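You operate a simulated robot arm through the tools that you are given. There is no shell and no other tool.

You are at the controls of a simulated robot arm. One attempt, no reset.

Task
Brake the turntable, tie the coil, drop the pegs and lift it on to the round mat.

It is judged by the outcome, as a careful person would: the job done as asked, and still so three seconds after it is handed in. It fails if anything else is knocked over, pushed out of place, dropped, spilled or broken.

Robot
A 6-joint arm with a two-finger parallel gripper, fixed in place. Base frame: the origin is at the foot of the arm, x ahead of it, y to its left, z up. Readings come in m, rad, newtons and seconds.
With the tool pointing down near the work surface it reaches from about 0.36 to 0.76 m from the base axis. Its first joint turns from -1.152 to 1.152 rad. Payload 2.45 kg.
The tool frame sits at the grasp point between the pads (the TCP): z along the fingers, y along the line on which they close. The tips reach 0.024 m beyond it. Largest opening 0.068 m; finger width 0.017, thickness 0.01; the body of the gripper, 0.04 by 0.07 m, starts 0.041 m behind the TCP.
Orientation is told as [roll, pitch, yaw] about the base's x, y, z axes, in that order, counted from this pose: with the fingers straight down and closing along the base's y, the tool's x points along the base's -x, its y along +y and its z along -z.

Tools
- The arm moves only by the tool nudge_tool. Its argument "moves" is one flat list of numbers, 6 for each row, row after row: the shift along the tool's x, y, z in m, then the turn, a rotation vector about the tool's x, y, z in rad. In form: [tx, ty, tz, wx, wy, wz, tx, ty, tz, wx, wy, wz, ...]. A call has 1 to 20 rows; each row is the pose to reach, as a shift and turn from the pose commanded when the call began, along the tool's axes at that moment. "jaw" is the finger opening in m, from 0 to 0.068, set as the call begins (left out, the last holds). Rows are played at 5 a second. More than 0.05 m and 0.15 rad between two rows, or a gripper value outside its range, and nothing of the call is played. A pose out of reach is approached as far as the arm can. The call stops where the force on the tool passes 90 N (or 10 N more than at its start, if that is more) or the arm is blocked; 0.2 s more then pass. Each finger travels about 0.108 m/s and halts on what it meets, pressing with about 40 N; the grip force reading is that of the motor and also rises with nothing between the fingers. The clock runs only during rows and for 0.2 s after the last one: add rows that repeat a pose to give the fingers time. The reply holds the time, the measured pose of the TCP, the force on the tool along the base axes, the opening and the grip force, in the units named above and with some noise, with the torque about the TCP (base axes, N m) and any sound that the robot's microphone picked up.
- Cameras (640 x 400 px; columns grow to the right, rows downward): "scene" is fixed at [0.1524, 0.3995, 1.4708]; the picture's right is [-0.88, -0.48, 0.00], its down [-0.25, 0.45, -0.86] and it looks along [0.41, -0.75, -0.51] (base axes); focal length 335 px, centre (320, 200). "wrist" rides on the gripper at [0.084, 0.011, -0.075] in the tool frame; the picture's right is [-0.13, 0.99, 0.00], its down [-0.60, -0.08, -0.79] and it looks along [-0.79, -0.10, 0.61] (tool axes); focal length 251 px, centre (320, 200). There is no depth. A picture from a camera that has moved, and an enlarged one, comes with that camera's place and axes in the base frame and with its lens.
- snapshot(camera): a new picture of that camera. It takes no simulated time.
- enlarge(camera, box): a new picture of the part [left, top, right, bottom] of that camera's present view, enlarged. It takes no simulated time.
- job_done(): hands the job in; it is judged then, once.

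Nothing tells you positions but the pictures and the camera data. Unless the task says otherwise, let go and move clear before handing in.

The tools are called after "Call:" as name(argument=value, ...) on one line, values as JSON. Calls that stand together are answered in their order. nudge_tool: Moves the arm, as the interface text tells. Its arguments: {"type":"object","properties":{"moves":{"type":"array","items":{"type":"number"}},"jaw":{"type":"number"}},"required":["moves"]} The other tools are called the same way: snapshot (camera) takes a picture; enlarge (camera, box) takes an enlarged picture of a part of a camera's view; job_done () hands the job in.

At the start:

```text
time: 0.0
tool_pos: [0.4425, 0.0275, 1.3088]
tcp_rot: [0.001, -0.001, 0.0]
contact_force: [0.5, -0.1, -0.3]
torque: [0.01, -0.02, 0.03]
opening: 0.068
gripper_force: 0.0
```

scene: 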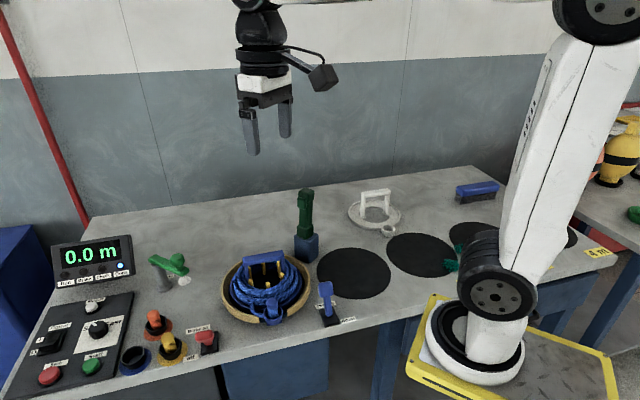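
wrist: 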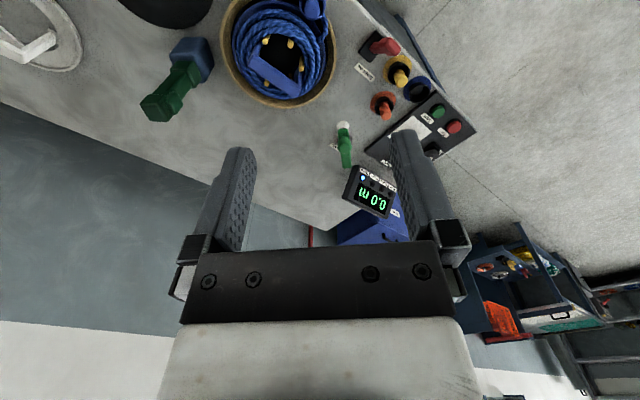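

I see a bench with a turntable holding a blue coil, a control panel, several levers and knobs, and black round mats. I'll look closer before moving anything.

Call:
enlarge(camera="scene", box=[200, 220, 360, 340])

Call:
enlarge(camera="scene", box=[20, 220, 220, 400])

Call:
enlarge(camera="scene", box=[320, 160, 640, 300])

Call:
enlarge(camera="wrist", box=[200, 0, 360, 120])

Call:
enlarge(camera="wrist", box=[320, 20, 480, 220])

```text
3.33 times, centred on (280, 280) of scene
camera zoom: at [0.1524, 0.3995, 1.4708], right [-0.88, -0.48, 0.0], down [-0.25, 0.45, -0.86], along [0.41, -0.75, -0.51], focal length 1118 px, centre (453, -67)
```

zoom: 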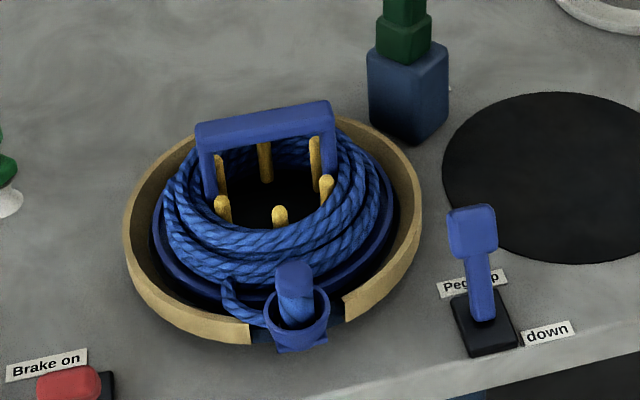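

```text
2.22 times, centred on (120, 310) of scene
camera zoom: at [0.1524, 0.3995, 1.4708], right [-0.88, -0.48, 0.0], down [-0.25, 0.45, -0.86], along [0.41, -0.75, -0.51], focal length 745 px, centre (764, -44)
```

zoom: 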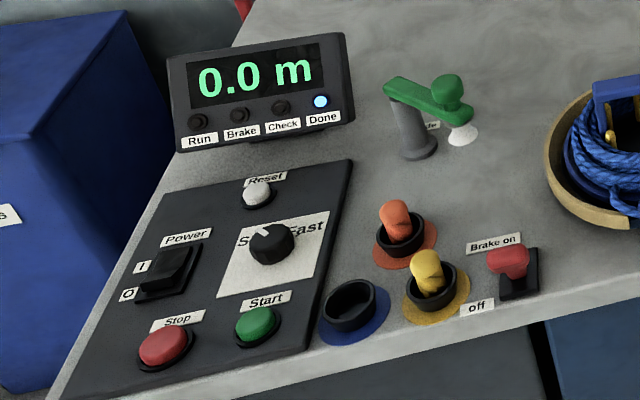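

```text
2.00 times, centred on (480, 230) of scene
camera zoom: at [0.1524, 0.3995, 1.4708], right [-0.88, -0.48, 0.0], down [-0.25, 0.45, -0.86], along [0.41, -0.75, -0.51], focal length 671 px, centre (0, 140)
```

zoom: 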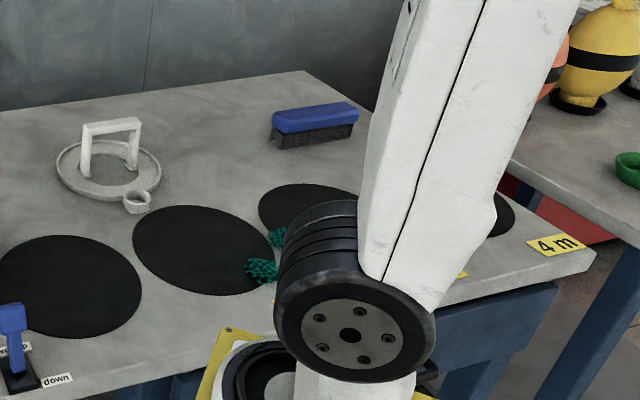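

```text
3.33 times, centred on (280, 60) of wrist
camera zoom: at [0.3589, 0.0384, 1.3838], right [0.13, 0.99, 0.0], down [0.6, -0.08, 0.79], along [0.79, -0.1, -0.61], focal length 838 px, centre (453, 667)
```

zoom: 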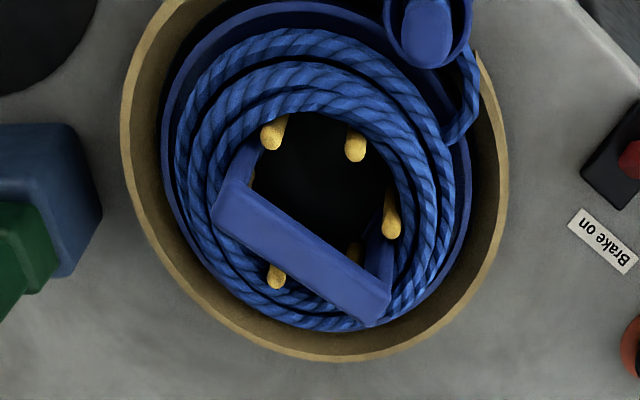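

```text
2.00 times, centred on (400, 120) of wrist
camera zoom: at [0.3589, 0.0384, 1.3838], right [0.13, 0.99, 0.0], down [0.6, -0.08, 0.79], along [0.79, -0.1, -0.61], focal length 503 px, centre (160, 360)
```

zoom: 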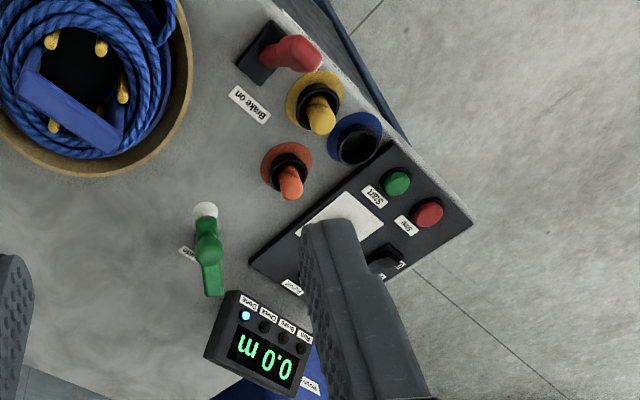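

The coil sits on a blue carrier with a handle, at about (0.56, -0.07, 0.84), and the bench top is near z≈0.8. I'll back the wrist camera off a little to look at the whole coil station, without touching anything.

Call:
nudge_tool(moves=[0.03, -0.025, 0.0, 0, 0, 0, 0.06, -0.05, 0.0, 0, 0, 0, 0.09, -0.08, 0.0, 0, 0, 0, 0.09, -0.08, 0.0, 0, 0, 0])

Call:
snapshot(camera="wrist")

Call:
snapshot(camera="scene")

```text
time: 1.0
tool_pos: [0.3781, -0.0597, 1.31]
tcp_rot: [0.001, 0.001, 0.001]
contact_force: [0.5, -0.2, -0.4]
torque: [-0.06, 0.0, 0.05]
opening: 0.0679
gripper_force: 0.1
out of reach, approached as far as the arm can: row 3, 4
```

```text
taken
camera wrist: at [0.2941, -0.0475, 1.3845], right [0.13, 0.99, 0.0], down [0.6, -0.08, 0.79], along [0.79, -0.1, -0.61], focal length 251 px, centre (320, 200)
```

wrist: 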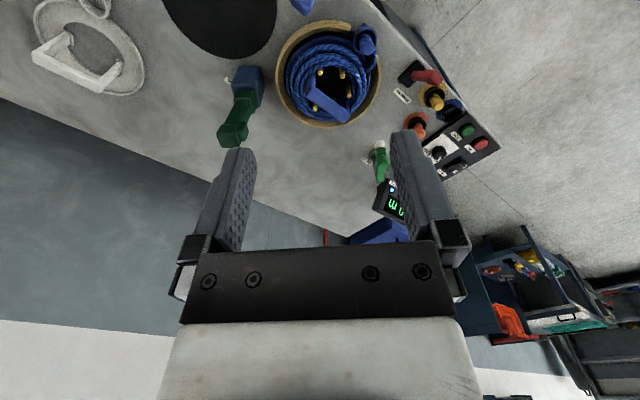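

```text
taken
```

scene: 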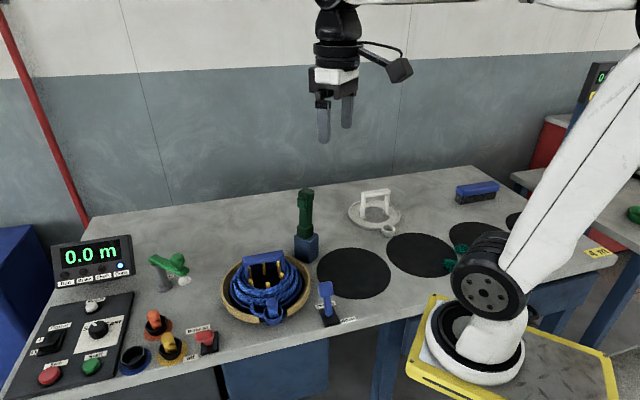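

From here I can see the coil, the dark-green handled tool on a blue block, and the mats. I'll enlarge those parts.

Call:
enlarge(camera="wrist", box=[200, 0, 400, 150])

Call:
enlarge(camera="wrist", box=[0, 0, 300, 160])

Call:
enlarge(camera="scene", box=[340, 170, 520, 300])

Call:
enlarge(camera="scene", box=[260, 170, 360, 270])

```text
2.67 times, centred on (300, 75) of wrist
camera zoom: at [0.2941, -0.0475, 1.3845], right [0.13, 0.99, 0.0], down [0.6, -0.08, 0.79], along [0.79, -0.1, -0.61], focal length 670 px, centre (373, 533)
```

zoom: 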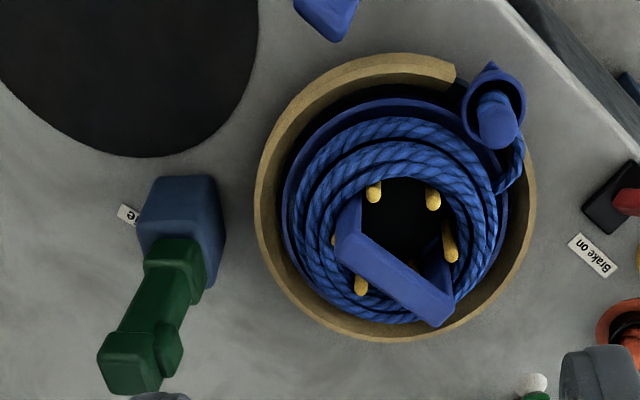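

```text
2.13 times, centred on (150, 80) of wrist
camera zoom: at [0.2941, -0.0475, 1.3845], right [0.13, 0.99, 0.0], down [0.6, -0.08, 0.79], along [0.79, -0.1, -0.61], focal length 536 px, centre (683, 456)
```

zoom: 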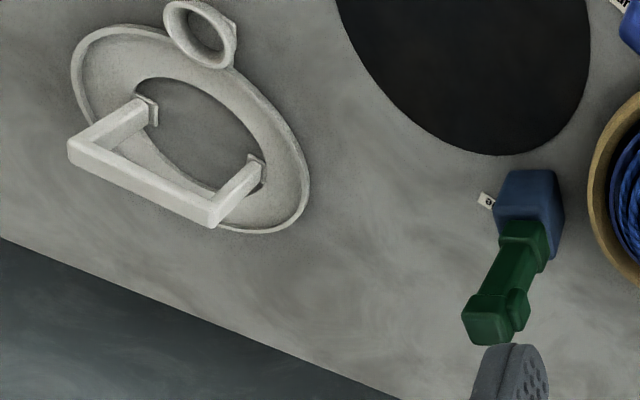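

```text
3.08 times, centred on (430, 235) of scene
camera zoom: at [0.1524, 0.3995, 1.4708], right [-0.88, -0.48, 0.0], down [-0.25, 0.45, -0.86], along [0.41, -0.75, -0.51], focal length 1032 px, centre (-18, 92)
```

zoom: 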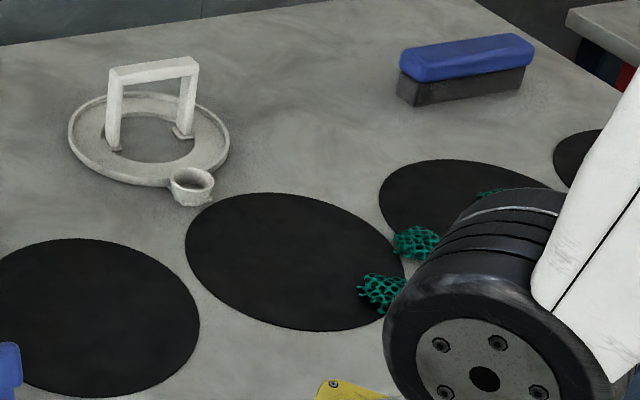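

```text
4.00 times, centred on (310, 220) of scene
camera zoom: at [0.1524, 0.3995, 1.4708], right [-0.88, -0.48, 0.0], down [-0.25, 0.45, -0.86], along [0.41, -0.75, -0.51], focal length 1342 px, centre (360, 120)
```

zoom: 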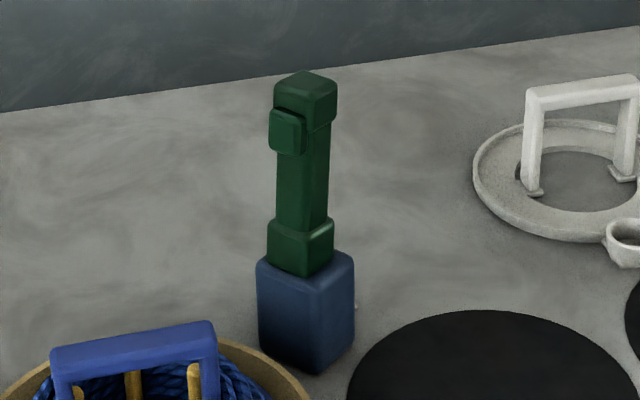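

The dark-green piece stands in a blue block next to a small label and has a side button or trigger, so it may be the tie tool. I'll swing the camera over to the mats to see which one is "the round mat" and what the teal things are.

Call:
nudge_tool(moves=[-0.0425, -0.0075, 0.0088, 0, 0, 0, -0.0825, -0.0275, 0.0188, 0, 0, 0.12, -0.0975, -0.0675, 0.0288, 0, 0, 0.24, -0.0975, -0.1125, 0.0388, 0, 0, 0.36, -0.0875, -0.1575, 0.0488, 0, 0, 0.48, -0.0675, -0.1975, 0.0588, 0, 0, 0.6, -0.0475, -0.2375, 0.0588, 0, 0, 0.72, -0.0175, -0.2725, 0.0588, 0, 0, 0.84, 0.0125, -0.3075, 0.0588, 0, 0, 0.84, 0.0125, -0.3075, 0.0588, 0, 0, 0.84])

Call:
snapshot(camera="wrist")

Call:
snapshot(camera="scene")

```text
time: 3.2
tool_pos: [0.3652, -0.3686, 1.2525]
tcp_rot: [0.0, 0.0, -0.839]
contact_force: [0.0, 0.1, -0.3]
torque: [0.0, -0.01, -0.01]
opening: 0.0677
gripper_force: 0.1
```

```text
taken
camera wrist: at [0.3174, -0.2978, 1.3257], right [0.82, 0.57, 0.0], down [0.34, -0.5, 0.79], along [0.45, -0.65, -0.61], focal length 251 px, centre (320, 200)
```

wrist: 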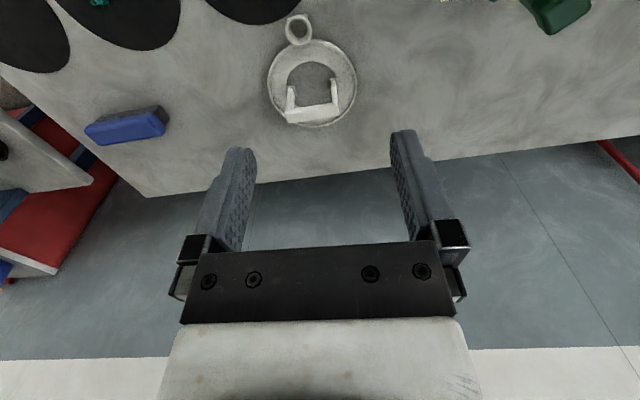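

```text
taken
```

scene: 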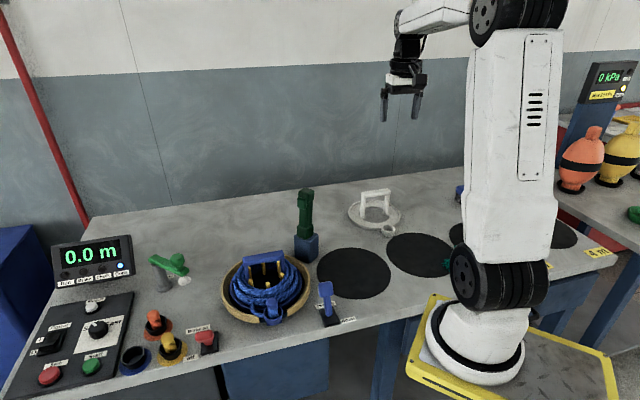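

The mats run along the base side of the bench. I'll tilt the tool so the wrist camera looks straight down on them.

Call:
nudge_tool(moves=[0, -0.02, 0, 0, 0.15, 0, 0, -0.05, 0, 0, 0.3, 0, 0, -0.08, 0, 0, 0.45, 0, 0, -0.1, 0, 0, 0.6, 0, 0, -0.1, 0, 0, 0.75, 0, 0, -0.1, 0, 0, 0.75, 0])

Call:
snapshot(camera="wrist")

```text
time: 4.6
tool_pos: [0.2728, -0.3995, 1.2029]
tcp_rot: [-0.001, 0.75, -0.841]
contact_force: [0.3, -0.5, -0.5]
torque: [-0.01, 0.0, -0.02]
opening: 0.068
gripper_force: 0.0
out of reach, approached as far as the arm can: row 4, 5, 6
```

```text
taken
camera wrist: at [0.2732, -0.3822, 1.3155], right [0.8, 0.59, -0.09], down [0.6, -0.78, 0.17], along [0.03, -0.19, -0.98], focal length 251 px, centre (320, 200)
```

wrist: 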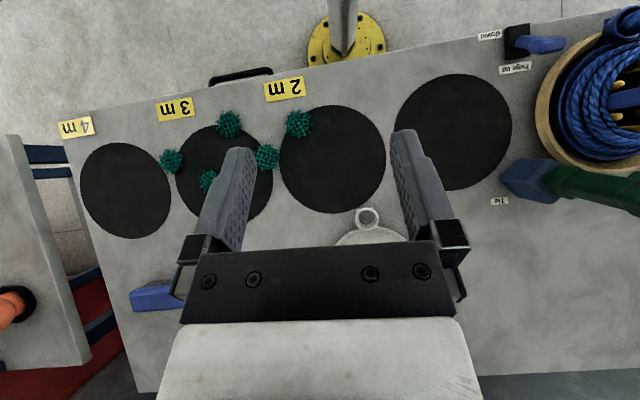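

There are four black discs: three carry yellow labels (2 m, 3 m, 4 m), and one without a yellow label lies next to the pegs lever. The tool's label reads "Tie". I'll enlarge to check for any differences.

Call:
enlarge(camera="wrist", box=[380, 10, 640, 230])

Call:
enlarge(camera="wrist", box=[50, 60, 310, 260])

Call:
enlarge(camera="wrist", box=[250, 60, 430, 250])

```text
1.82 times, centred on (510, 120) of wrist
camera zoom: at [0.2732, -0.3822, 1.3155], right [0.8, 0.59, -0.09], down [0.6, -0.78, 0.17], along [0.03, -0.19, -0.98], focal length 457 px, centre (-26, 346)
```

zoom: 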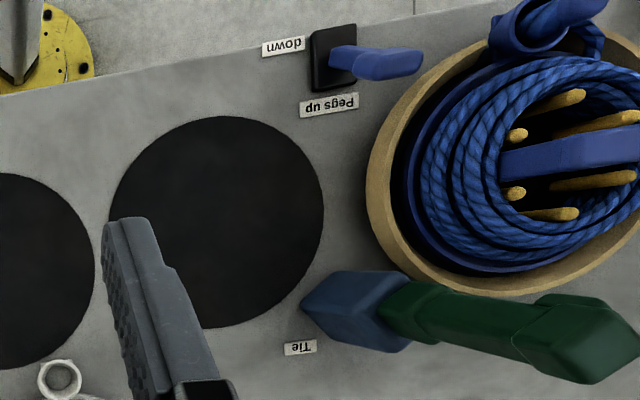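

```text
2.00 times, centred on (180, 160) of wrist
camera zoom: at [0.2732, -0.3822, 1.3155], right [0.8, 0.59, -0.09], down [0.6, -0.78, 0.17], along [0.03, -0.19, -0.98], focal length 503 px, centre (600, 280)
```

zoom: 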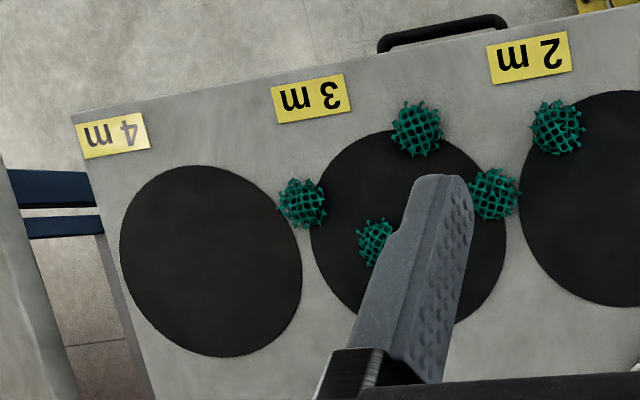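

```text
2.11 times, centred on (340, 155) of wrist
camera zoom: at [0.2732, -0.3822, 1.3155], right [0.8, 0.59, -0.09], down [0.6, -0.78, 0.17], along [0.03, -0.19, -0.98], focal length 529 px, centre (278, 295)
```

zoom: 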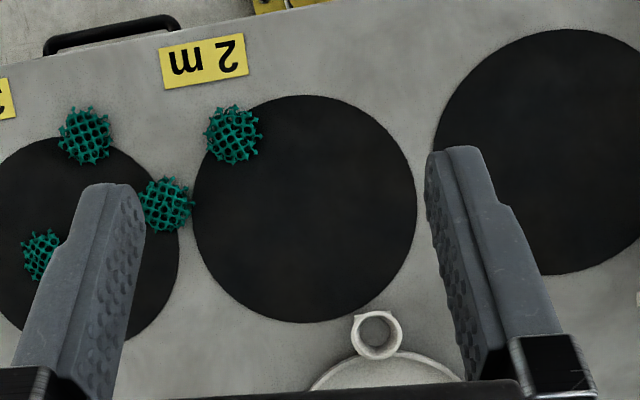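

The disc without a length label is "the round mat", centred roughly at (0.40, -0.24) on the bench. The "Tie" tool stands in its block at about (0.56, -0.27). I'll move the camera closer to look at the tool, the coil and the levers.

Call:
nudge_tool(moves=[0, 0.046, 0, 0, -0.15, 0, 0, 0.092, 0, 0, -0.3, 0, 0, 0.138, 0, 0, -0.45, 0, 0, 0.184, 0, 0, -0.45, 0, 0, 0.184, 0, 0, -0.45, 0])

Call:
snapshot(camera="wrist")

```text
time: 5.8
tool_pos: [0.411, -0.2741, 1.2017]
tcp_rot: [0.001, 0.297, -0.842]
contact_force: [-1.0, 0.4, 0.2]
torque: [0.01, -0.02, 0.03]
opening: 0.0679
gripper_force: 0.0
```

```text
taken
camera wrist: at [0.3817, -0.2223, 1.2979], right [0.82, 0.57, -0.04], down [0.48, -0.66, 0.58], along [0.31, -0.49, -0.81], focal length 251 px, centre (320, 200)
```

wrist: 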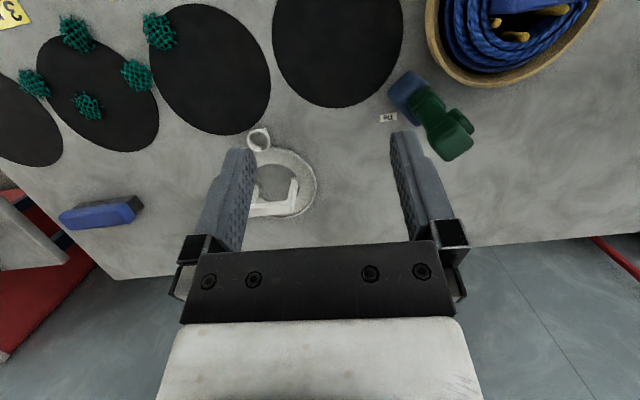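

The tie tool is visible from above with its button side facing the coil. I'll yaw back and come lower for a close view of the tool and the coil.

Call:
nudge_tool(moves=[0.006, 0.026, 0.015, 0.0406, 0, -0.1314, 0.012, 0.052, 0.03, 0.0812, 0, -0.2628, 0.019, 0.078, 0.045, 0.1218, 0, -0.3942, 0.025, 0.104, 0.06, 0.1624, 0, -0.5256, 0.025, 0.104, 0.06, 0.1624, 0, -0.5256])

Call:
snapshot(camera="wrist")

```text
time: 7.0
tool_pos: [0.459, -0.1747, 1.1512]
tcp_rot: [0.001, 0.3, -0.288]
contact_force: [-0.3, -0.5, 0.3]
torque: [-0.04, 0.02, -0.01]
opening: 0.0679
gripper_force: 0.0
```

```text
taken
camera wrist: at [0.407, -0.1454, 1.2476], right [0.4, 0.92, -0.04], down [0.76, -0.31, 0.58], along [0.52, -0.26, -0.81], focal length 251 px, centre (320, 200)
```

wrist: 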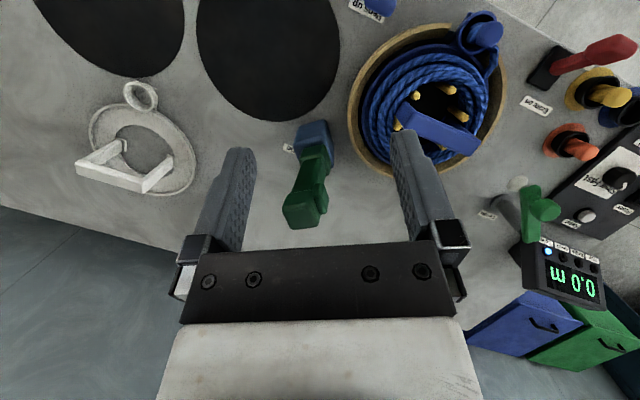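

Call:
enlarge(camera="wrist", box=[260, 100, 360, 250])

Call:
enlarge(camera="wrist", box=[340, 0, 520, 190])

Call:
enlarge(camera="wrist", box=[480, 20, 640, 160])

Call:
enlarge(camera="scene", box=[170, 310, 250, 370])

Call:
enlarge(camera="scene", box=[300, 270, 370, 340])

```text
2.67 times, centred on (310, 175) of wrist
camera zoom: at [0.407, -0.1454, 1.2476], right [0.4, 0.92, -0.04], down [0.76, -0.31, 0.58], along [0.52, -0.26, -0.81], focal length 670 px, centre (347, 267)
```

zoom: 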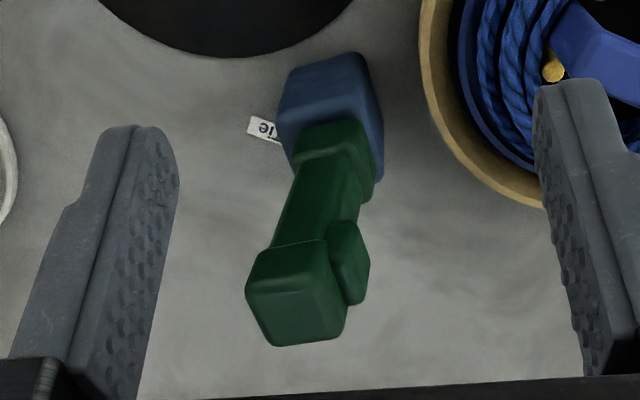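

```text
2.11 times, centred on (430, 95) of wrist
camera zoom: at [0.407, -0.1454, 1.2476], right [0.4, 0.92, -0.04], down [0.76, -0.31, 0.58], along [0.52, -0.26, -0.81], focal length 529 px, centre (88, 421)
```

zoom: 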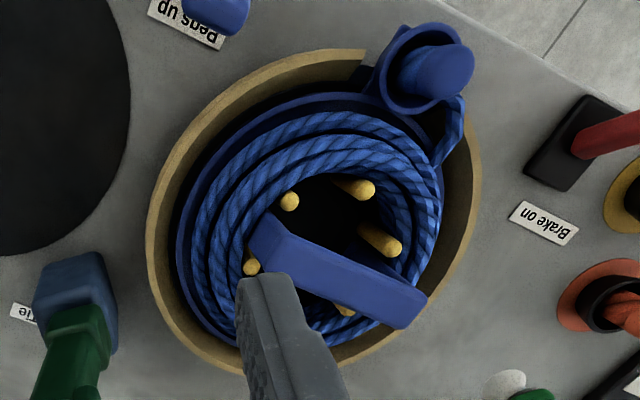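

```text
2.86 times, centred on (560, 90) of wrist
camera zoom: at [0.407, -0.1454, 1.2476], right [0.4, 0.92, -0.04], down [0.76, -0.31, 0.58], along [0.52, -0.26, -0.81], focal length 718 px, centre (-366, 514)
```

zoom: 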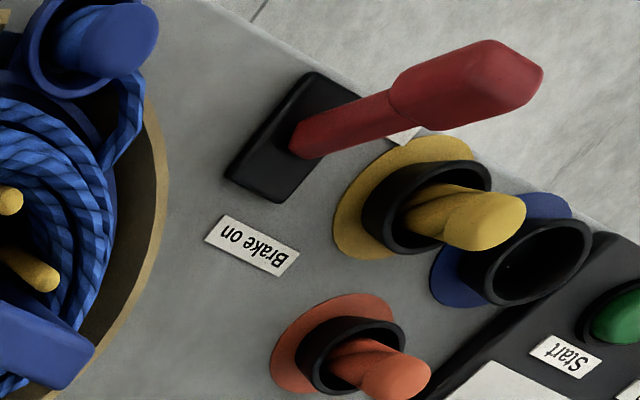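

```text
6.67 times, centred on (210, 340) of scene
camera zoom: at [0.1524, 0.3996, 1.4708], right [-0.88, -0.48, 0.0], down [-0.25, 0.45, -0.86], along [0.41, -0.75, -0.51], focal length 2236 px, centre (1053, -733)
```

zoom: 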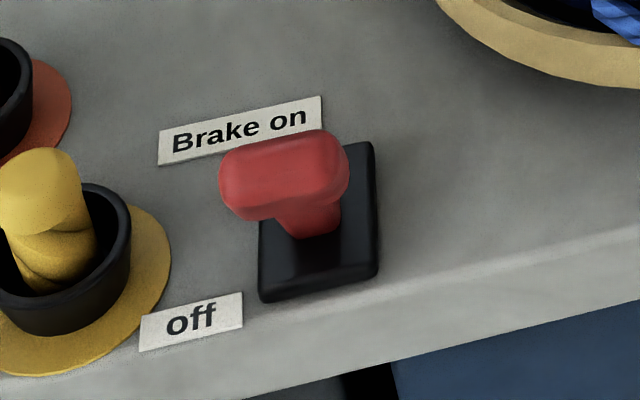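

```text
5.71 times, centred on (335, 305) of scene
camera zoom: at [0.1524, 0.3996, 1.4708], right [-0.88, -0.48, 0.0], down [-0.25, 0.45, -0.86], along [0.41, -0.75, -0.51], focal length 1917 px, centre (234, -400)
```

zoom: 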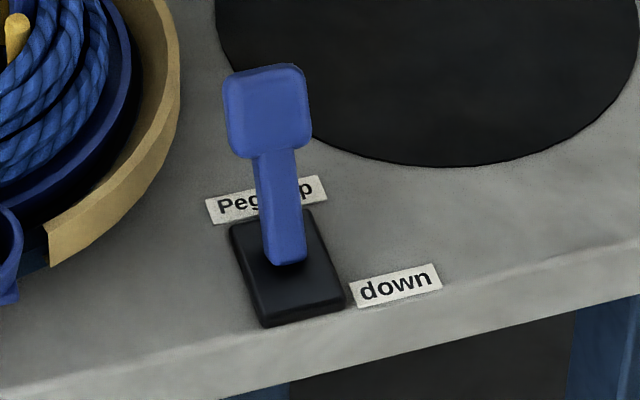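

The brake lever now leans to the "off" side and the pegs lever leans to "up". I need to understand the tie tool, so I'm zooming in on it as far as I can from both cameras.

Call:
enlarge(camera="scene", box=[285, 180, 330, 270])

Call:
enlarge(camera="wrist", box=[275, 115, 345, 235])

Call:
enlarge(camera="scene", box=[225, 245, 315, 330])

```text
4.44 times, centred on (308, 225) of scene
camera zoom: at [0.1524, 0.3996, 1.4708], right [-0.88, -0.48, 0.0], down [-0.25, 0.45, -0.86], along [0.41, -0.75, -0.51], focal length 1491 px, centre (376, 89)
```

zoom: 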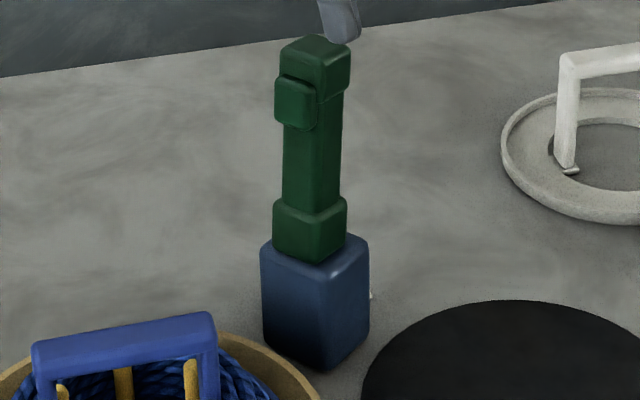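

```text
3.33 times, centred on (310, 175) of wrist
camera zoom: at [0.407, -0.1454, 1.2476], right [0.4, 0.92, -0.04], down [0.76, -0.31, 0.58], along [0.52, -0.26, -0.81], focal length 838 px, centre (353, 283)
```

zoom: 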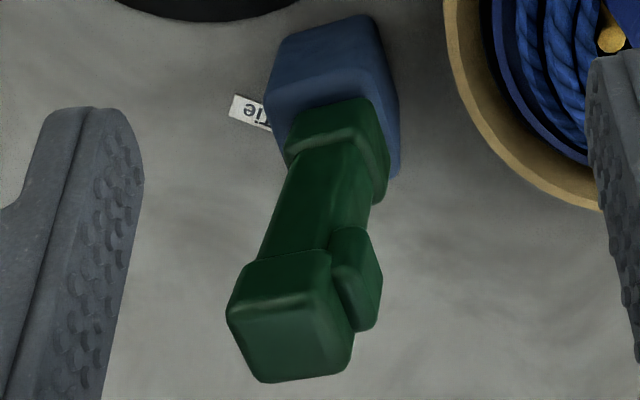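

```text
4.71 times, centred on (270, 288) of scene
camera zoom: at [0.1524, 0.3996, 1.4708], right [-0.88, -0.48, 0.0], down [-0.25, 0.45, -0.86], along [0.41, -0.75, -0.51], focal length 1578 px, centre (555, -212)
```

zoom: 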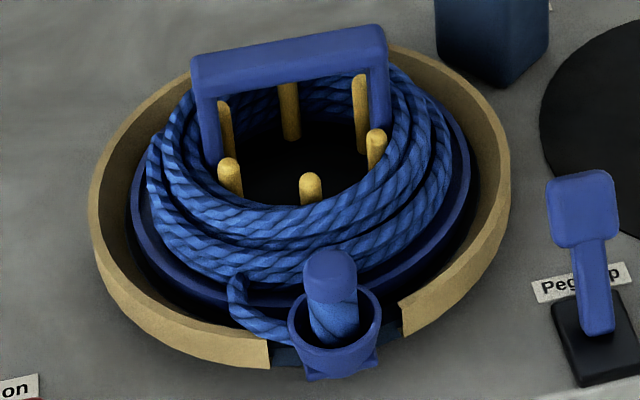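

The green tie tool has its trigger near the top, facing +y, and stands at about (0.53, -0.23) with its top at z≈1.066. First comes the brake: its knob is at about (0.557, 0.131, 0.905) and must be pushed along (+x, -y). I'll go around in front of it with the fingers closed.

Call:
nudge_tool(moves=[0.0078, 0.0409, 0.0065, -0.0093, -0.0367, 0.0617, 0.0156, 0.0818, 0.013, -0.0186, -0.0735, 0.1233, 0.0234, 0.1227, 0.0194, -0.0279, -0.1102, 0.185, 0.0313, 0.1636, 0.0259, -0.0373, -0.1469, 0.2466, 0.0391, 0.2045, 0.0324, -0.0466, -0.1836, 0.3083, 0.0469, 0.2454, 0.0389, -0.0559, -0.2204, 0.3699, 0.0547, 0.2863, 0.0453, -0.0652, -0.2571, 0.4316, 0.0625, 0.3272, 0.0518, -0.0745, -0.2938, 0.4932, 0.0625, 0.3272, 0.0518, -0.0745, -0.2938, 0.4932], jaw=0.0)

Call:
snapshot(camera="wrist")

Call:
snapshot(camera="scene")

```text
time: 9.0
tool_pos: [0.4802, 0.161, 1.1223]
tcp_rot: [0.0, 0.0, -0.786]
contact_force: [-0.1, 0.5, 0.3]
torque: [0.02, 0.0, 0.0]
opening: 0.0
gripper_force: 23.4
```

```text
taken
camera wrist: at [0.4282, 0.2312, 1.1978], right [0.79, 0.61, 0.0], down [0.37, -0.48, 0.79], along [0.48, -0.63, -0.61], focal length 251 px, centre (320, 200)
```

wrist: 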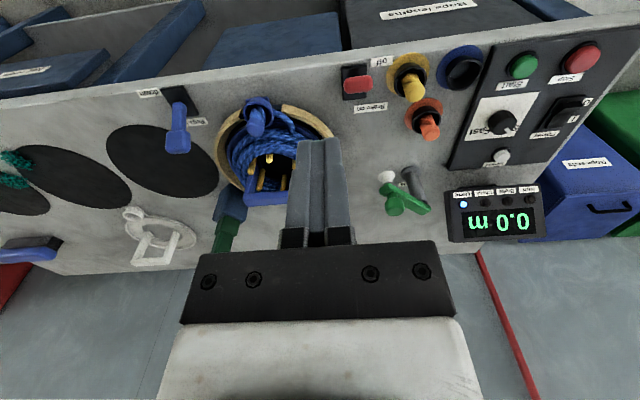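

```text
taken
```

scene: 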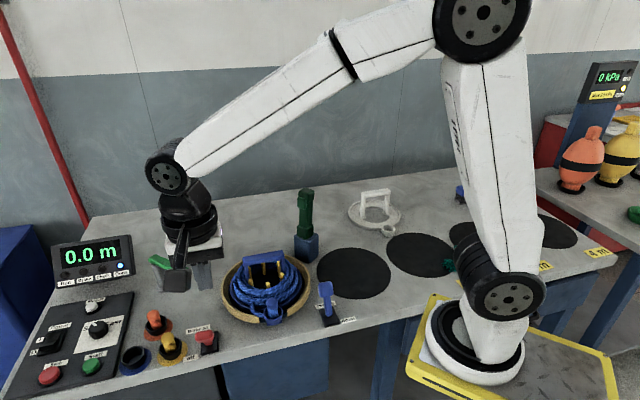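

The fingers are closed and above the front of the panel. I'll check the brake lever's exact place and lean from this angle before pushing.

Call:
enlarge(camera="wrist", box=[320, 40, 480, 140])

Call:
enlarge(camera="wrist", box=[120, 60, 350, 220])

```text
4.00 times, centred on (400, 90) of wrist
camera zoom: at [0.4282, 0.2312, 1.1978], right [0.79, 0.61, 0.0], down [0.37, -0.48, 0.79], along [0.48, -0.63, -0.61], focal length 1006 px, centre (0, 640)
```

zoom: 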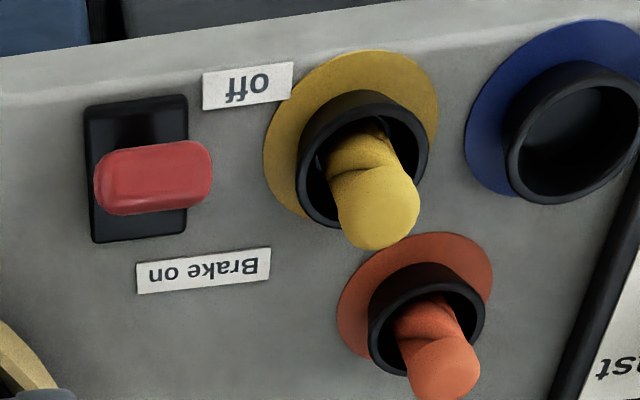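

```text
2.50 times, centred on (235, 140) of wrist
camera zoom: at [0.4282, 0.2312, 1.1978], right [0.79, 0.61, 0.0], down [0.37, -0.48, 0.79], along [0.48, -0.63, -0.61], focal length 629 px, centre (532, 350)
```

zoom: 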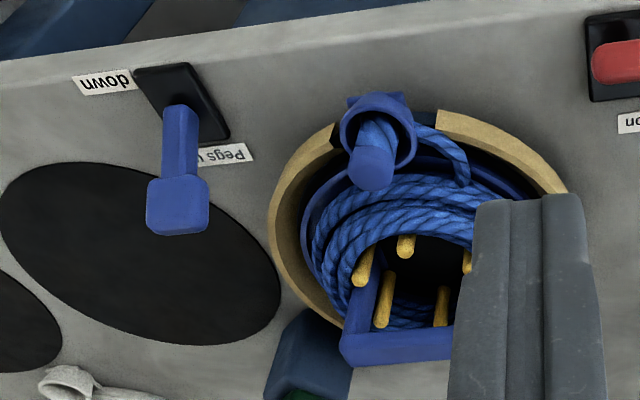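

The brake box is centred at (0.576, 0.118) and its throw runs at 45°, along (0.707, -0.707). I'll come down in front of the knob on its "off" side, without touching it yet.

Call:
nudge_tool(moves=[-0.0281, 0.0374, 0, 0, 0, 0, -0.0281, 0.0374, 0.0415, 0, 0, 0, -0.0281, 0.0374, 0.083, 0, 0, 0, -0.0281, 0.0374, 0.1245, 0, 0, 0, -0.0281, 0.0374, 0.166, 0, 0, 0, -0.0281, 0.0374, 0.2073, 0, 0, 0, -0.0281, 0.0374, 0.2073, 0, 0, 0])

Call:
enlarge(camera="wrist", box=[220, 60, 420, 260])

Call:
enlarge(camera="scene", box=[150, 280, 270, 380])

```text
time: 10.6
tool_pos: [0.5285, 0.1684, 0.9132]
tcp_rot: [0.0, 0.001, -0.788]
contact_force: [-0.5, 0.2, 0.4]
torque: [-0.01, -0.04, 0.0]
opening: 0.0001
gripper_force: 23.2
```

```text
2.00 times, centred on (320, 160) of wrist
camera zoom: at [0.477, 0.2378, 0.989], right [0.79, 0.61, 0.0], down [0.37, -0.48, 0.79], along [0.48, -0.63, -0.61], focal length 503 px, centre (320, 280)
```

zoom: 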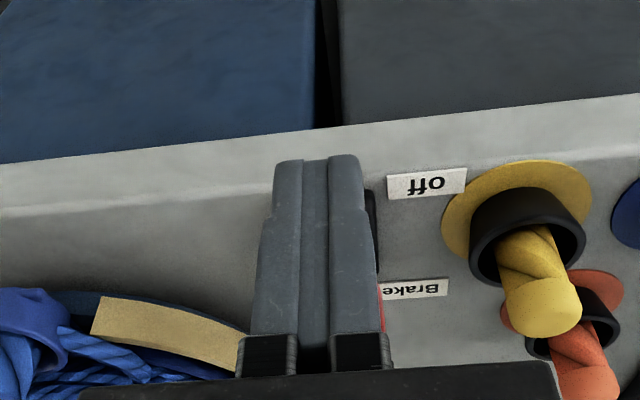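

```text
4.00 times, centred on (210, 330) of scene
camera zoom: at [0.1525, 0.3995, 1.4708], right [-0.88, -0.48, 0.0], down [-0.25, 0.45, -0.86], along [0.41, -0.75, -0.51], focal length 1342 px, centre (760, -320)
```

zoom: 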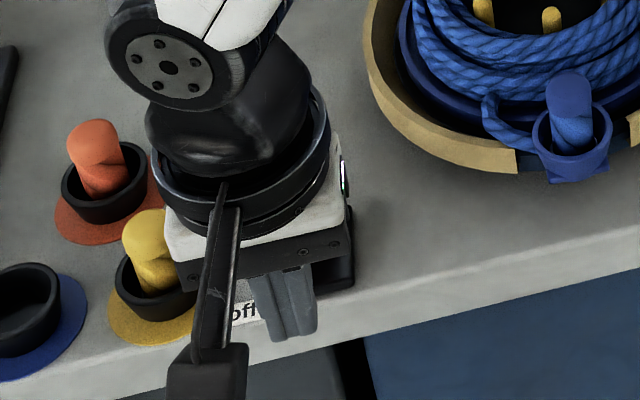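

The fingers are lined up in front of the lever. I'll push along the throw towards "on".

Call:
nudge_tool(moves=[-0.012, 0, 0, 0, 0, 0, -0.024, 0, 0, 0, 0, 0, -0.036, 0, 0, 0, 0, 0, -0.048, 0, 0, 0, 0, 0, -0.06, 0, 0, 0, 0, 0, -0.07, 0, 0, 0, 0, 0, -0.07, 0, 0, 0, 0, 0])

Call:
enlarge(camera="scene", box=[20, 220, 270, 380])

Call:
snapshot(camera="wrist")

```text
time: 12.2
tool_pos: [0.5761, 0.1185, 0.9152]
tcp_rot: [0.0, -0.001, -0.788]
contact_force: [0.2, 0.1, 0.0]
torque: [0.01, 0.03, 0.01]
opening: 0.0
gripper_force: 23.8
```

```text
2.50 times, centred on (145, 300) of scene
camera zoom: at [0.1525, 0.3995, 1.4708], right [-0.88, -0.48, 0.0], down [-0.25, 0.45, -0.86], along [0.41, -0.75, -0.51], focal length 838 px, centre (758, -50)
```

zoom: 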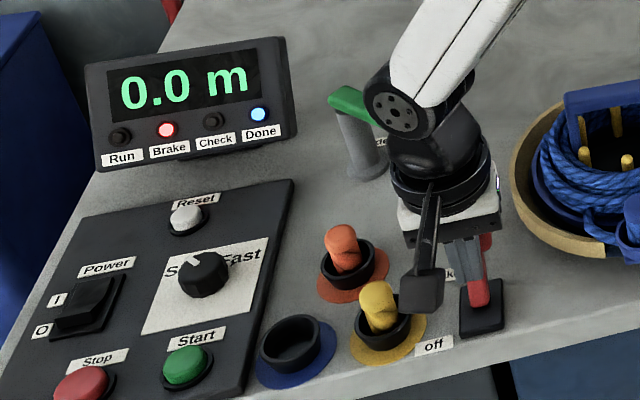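

```text
taken
camera wrist: at [0.5253, 0.1861, 0.9895], right [0.79, 0.61, 0.0], down [0.37, -0.48, 0.79], along [0.48, -0.63, -0.61], focal length 251 px, centre (320, 200)
```

wrist: 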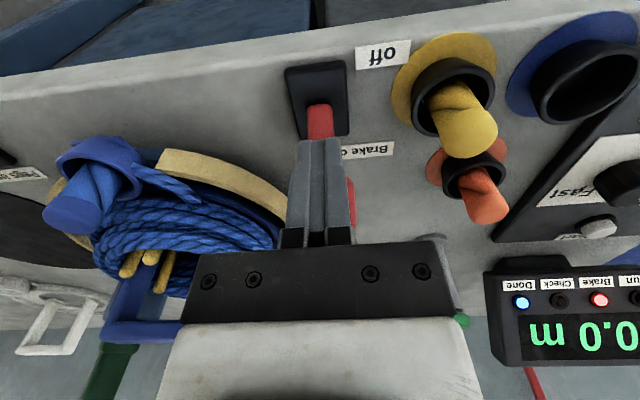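

The Brake lamp is lit and the lever has tipped over to "on". I'll back away, rise, and look at the tie tool from its trigger side.

Call:
nudge_tool(moves=[0.03, 0, 0, 0, 0, 0, 0.03, 0, -0.045, 0, 0, 0, 0.03, 0, -0.09, 0, 0, 0, 0.03, 0, -0.135, 0, 0, 0, 0.03, 0, -0.18, 0, 0, 0, 0.02, -0.04, -0.2, 0, 0, 0, 0.01, -0.085, -0.215, 0, 0, 0, 0.004, -0.13, -0.23, 0, 0, 0, 0.004, -0.1715, -0.23, 0, 0, 0, 0.004, -0.1715, -0.23, 0, 0, 0])

Call:
snapshot(camera="wrist")

Call:
snapshot(camera="scene")

```text
time: 14.4
tool_pos: [0.4504, 0.0005, 1.1459]
tcp_rot: [0.0, -0.001, -0.789]
contact_force: [-0.6, 0.0, 0.4]
torque: [0.01, -0.01, 0.02]
opening: 0.0
gripper_force: 23.5
```

```text
taken
camera wrist: at [0.3983, 0.0689, 1.2199], right [0.79, 0.61, 0.0], down [0.37, -0.48, 0.79], along [0.48, -0.63, -0.61], focal length 251 px, centre (320, 200)
```

wrist: 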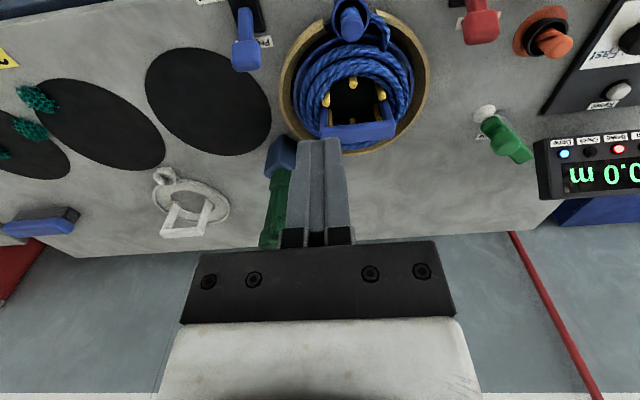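

```text
taken
```

scene: 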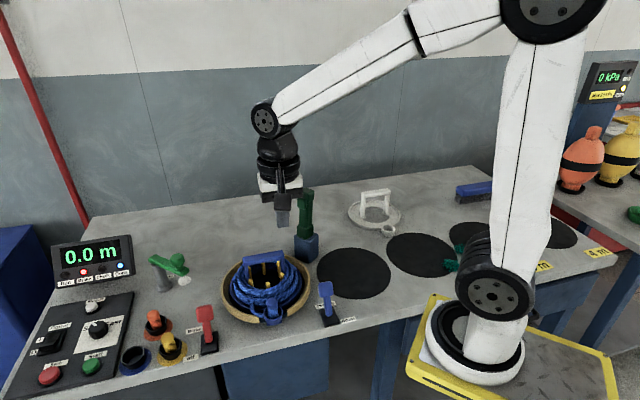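

The brake lever shows "on" in the scene. I'll open the jaws and shift sideways so the tie tool shows between the fingers.

Call:
nudge_tool(moves=[0, -0.03, 0, 0, 0, 0, 0, -0.06, 0, 0, 0, 0, 0, -0.06, 0, 0, 0, 0], jaw=0.068)

Call:
enlarge(camera="wrist", box=[250, 100, 400, 250])

Call:
enlarge(camera="scene", box=[240, 150, 360, 270])

```text
time: 15.2
tool_pos: [0.408, -0.0426, 1.1444]
tcp_rot: [0.001, 0.0, -0.789]
contact_force: [0.9, -0.2, 0.0]
torque: [-0.02, 0.0, 0.01]
opening: 0.0681
gripper_force: 0.1
```

```text
2.67 times, centred on (325, 175) of wrist
camera zoom: at [0.3564, 0.0257, 1.2197], right [0.79, 0.61, 0.0], down [0.37, -0.48, 0.79], along [0.48, -0.63, -0.61], focal length 670 px, centre (307, 267)
```

zoom: 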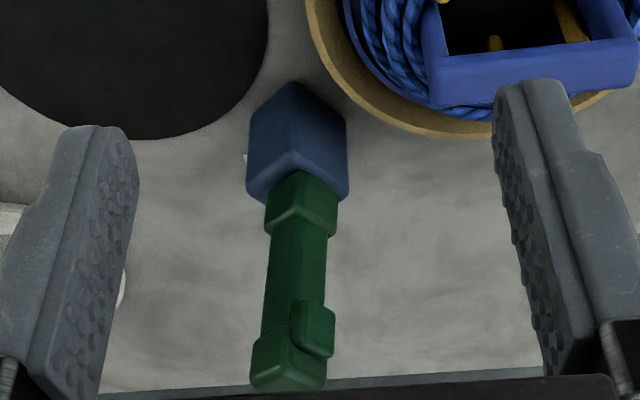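

```text
3.33 times, centred on (300, 210) of scene
camera zoom: at [0.1524, 0.3995, 1.4708], right [-0.88, -0.48, 0.0], down [-0.25, 0.45, -0.86], along [0.41, -0.75, -0.51], focal length 1118 px, centre (387, 167)
```

zoom: 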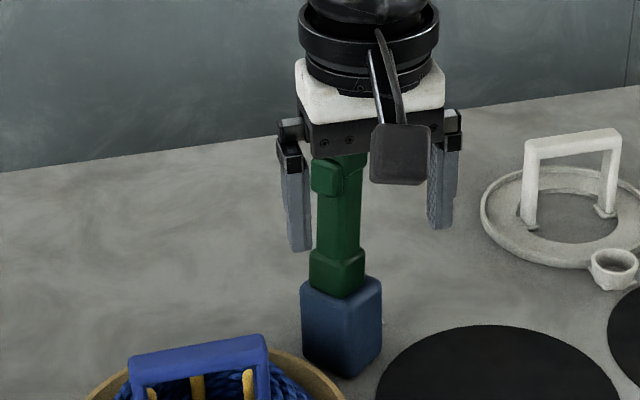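

The tool sits upright with its axis near (0.538, -0.229), top at z≈1.06 and trigger on its +y face. I'll line up above it with the fingers closing along y, so a finger will land on the trigger, and check before coming down.

Call:
nudge_tool(moves=[-0.0439, -0.007, -0.004, 0, 0, -0.1338, -0.0878, -0.014, -0.008, 0, 0, -0.2676, -0.1318, -0.0209, -0.012, 0, 0, -0.4014, -0.1757, -0.0279, -0.016, 0, 0, -0.5352, -0.2196, -0.0349, -0.02, 0, 0, -0.669, -0.2196, -0.0349, -0.02, 0, 0, -0.669])

Call:
snapshot(camera="wrist")

Call:
enlarge(camera="wrist", box=[220, 80, 420, 250])

Call:
enlarge(camera="scene", box=[250, 130, 360, 270])

```text
time: 16.6
tool_pos: [0.5392, -0.2238, 1.1638]
tcp_rot: [0.0, 0.0, -0.116]
contact_force: [0.3, 0.9, 0.2]
torque: [-0.01, 0.0, -0.03]
opening: 0.068
gripper_force: 0.1
```

```text
taken
camera wrist: at [0.4565, -0.2005, 1.2386], right [0.24, 0.97, 0.0], down [0.59, -0.15, 0.79], along [0.77, -0.19, -0.61], focal length 251 px, centre (320, 200)
```

wrist: 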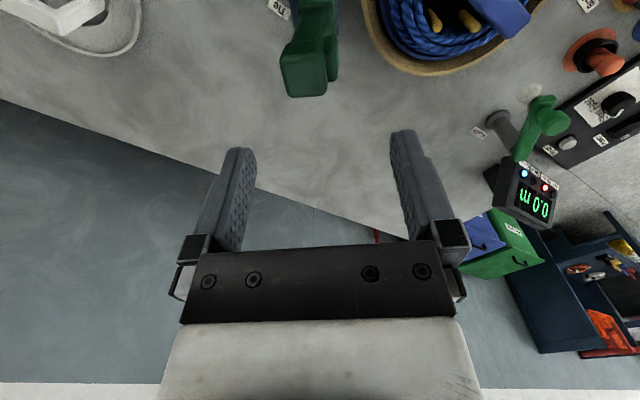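

```text
2.35 times, centred on (320, 165) of wrist
camera zoom: at [0.4565, -0.2005, 1.2386], right [0.24, 0.97, 0.0], down [0.59, -0.15, 0.79], along [0.77, -0.19, -0.61], focal length 592 px, centre (320, 282)
```

zoom: 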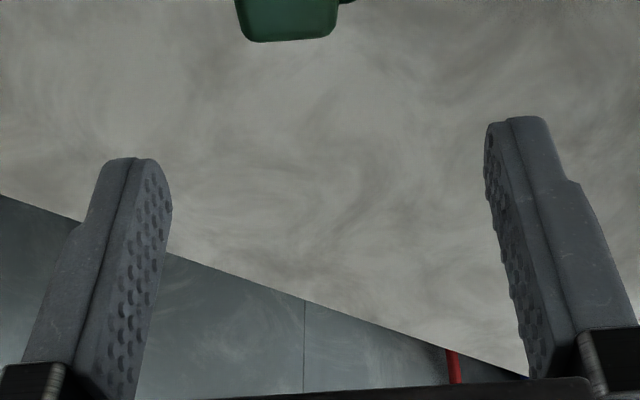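

```text
2.86 times, centred on (305, 200) of scene
camera zoom: at [0.1525, 0.3995, 1.4708], right [-0.88, -0.48, 0.0], down [-0.25, 0.45, -0.86], along [0.41, -0.75, -0.51], focal length 958 px, centre (363, 200)
```

zoom: 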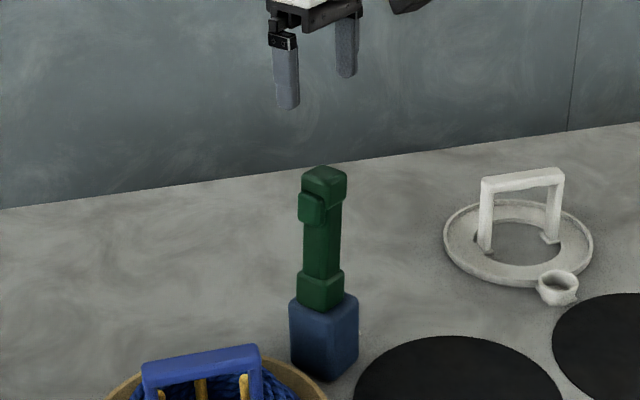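

The fingers straddle the tool's head with margin on both sides. I'll come straight down to trigger height with the jaws still open.

Call:
nudge_tool(moves=[0.002, -0.001, 0.04, 0, 0, 0, 0.002, -0.001, 0.08, 0, 0, 0, 0.002, -0.001, 0.105, 0, 0, 0, 0.002, -0.001, 0.128, 0, 0, 0, 0.002, -0.001, 0.128, 0, 0, 0])

Call:
snapshot(camera="wrist")

Call:
enlarge(camera="scene", box=[260, 160, 350, 270])

```text
time: 17.8
tool_pos: [0.538, -0.2234, 1.0365]
tcp_rot: [0.0, 0.0, -0.118]
contact_force: [-0.3, 0.0, 0.6]
torque: [-0.01, 0.0, -0.05]
opening: 0.0681
gripper_force: 0.2
```

```text
taken
camera wrist: at [0.4563, -0.2016, 1.1103], right [0.25, 0.97, 0.0], down [0.59, -0.15, 0.79], along [0.77, -0.19, -0.61], focal length 251 px, centre (320, 200)
```

wrist: 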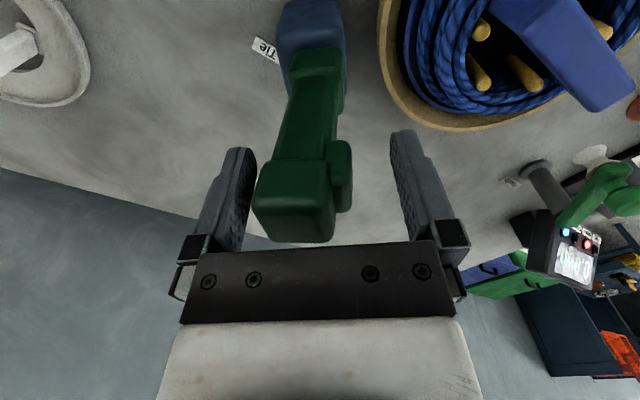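

```text
3.64 times, centred on (305, 215) of scene
camera zoom: at [0.1525, 0.3995, 1.4708], right [-0.88, -0.48, 0.0], down [-0.25, 0.45, -0.86], along [0.41, -0.75, -0.51], focal length 1220 px, centre (374, 146)
```

zoom: 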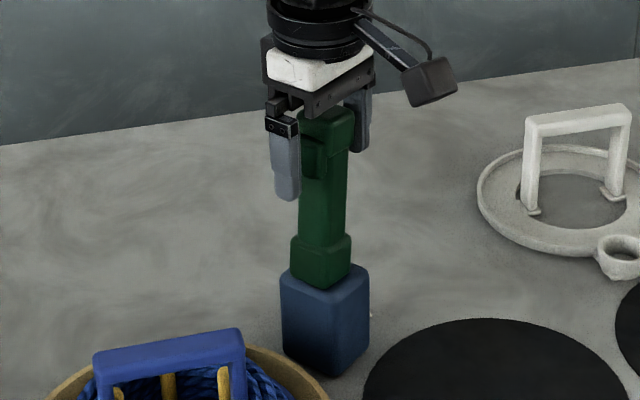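

The head and trigger sit slightly towards the -y finger. I'll zoom in to check centring and alignment before closing.

Call:
enlarge(camera="wrist", box=[220, 100, 420, 250])

```text
2.67 times, centred on (320, 175) of wrist
camera zoom: at [0.4563, -0.2016, 1.1103], right [0.25, 0.97, 0.0], down [0.59, -0.15, 0.79], along [0.77, -0.19, -0.61], focal length 670 px, centre (320, 267)
```

zoom: 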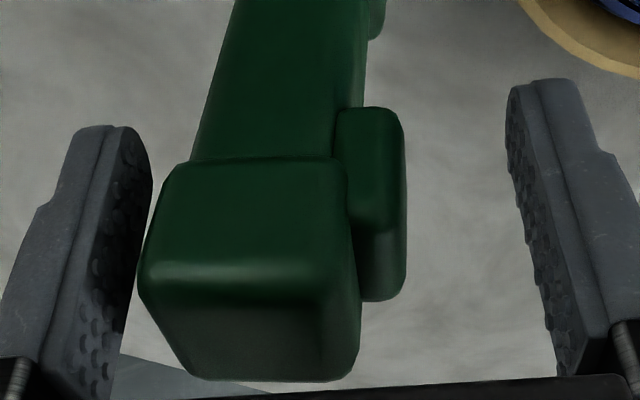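

The head spans about 32 mm plus roughly 7 mm of trigger, centred 5 mm towards -y. I'll shift that much, trim the yaw, and close in small steps while watching the force.

Call:
nudge_tool(moves=[0, -0.005, 0, 0, 0, 0.03, 0, -0.005, 0, 0, 0, 0.03, 0, -0.005, 0, 0, 0, 0.03], jaw=0.048)

Call:
enlarge(camera="wrist", box=[220, 100, 420, 250])

```text
time: 18.6
tool_pos: [0.5371, -0.2284, 1.0371]
tcp_rot: [0.0, -0.002, -0.149]
contact_force: [0.4, 0.1, 0.9]
torque: [-0.02, 0.03, 0.01]
opening: 0.0481
gripper_force: 0.1
```

```text
2.67 times, centred on (320, 175) of wrist
camera zoom: at [0.4558, -0.2041, 1.1108], right [0.27, 0.96, 0.0], down [0.59, -0.17, 0.79], along [0.76, -0.22, -0.61], focal length 670 px, centre (320, 267)
```

zoom: 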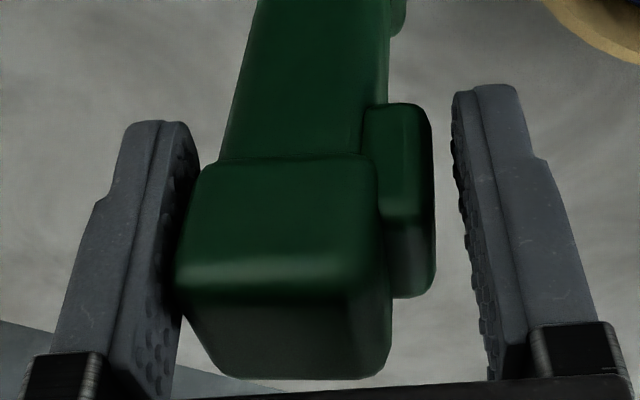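

Now centred: head plus trigger spans about 39 mm, evenly between the pads. I'll close in small steps.

Call:
nudge_tool(moves=[0, 0, 0, 0, 0, 0, 0, 0, 0, 0, 0, 0], jaw=0.039)

Call:
nudge_tool(moves=[0, 0, 0, 0, 0, 0, 0, 0, 0, 0, 0, 0], jaw=0.037)

```text
time: 19.2
tool_pos: [0.5362, -0.2274, 1.0359]
tcp_rot: [0.002, 0.002, -0.149]
contact_force: [0.7, 7.8, -0.5]
torque: [0.82, -0.46, 0.01]
opening: 0.0417
gripper_force: 45.7
```

```text
time: 19.8
tool_pos: [0.5381, -0.2271, 1.0361]
tcp_rot: [0.002, 0.002, -0.148]
contact_force: [2.7, 14.5, -0.2]
torque: [1.47, -0.37, 0.08]
opening: 0.0418
gripper_force: 45.1
```

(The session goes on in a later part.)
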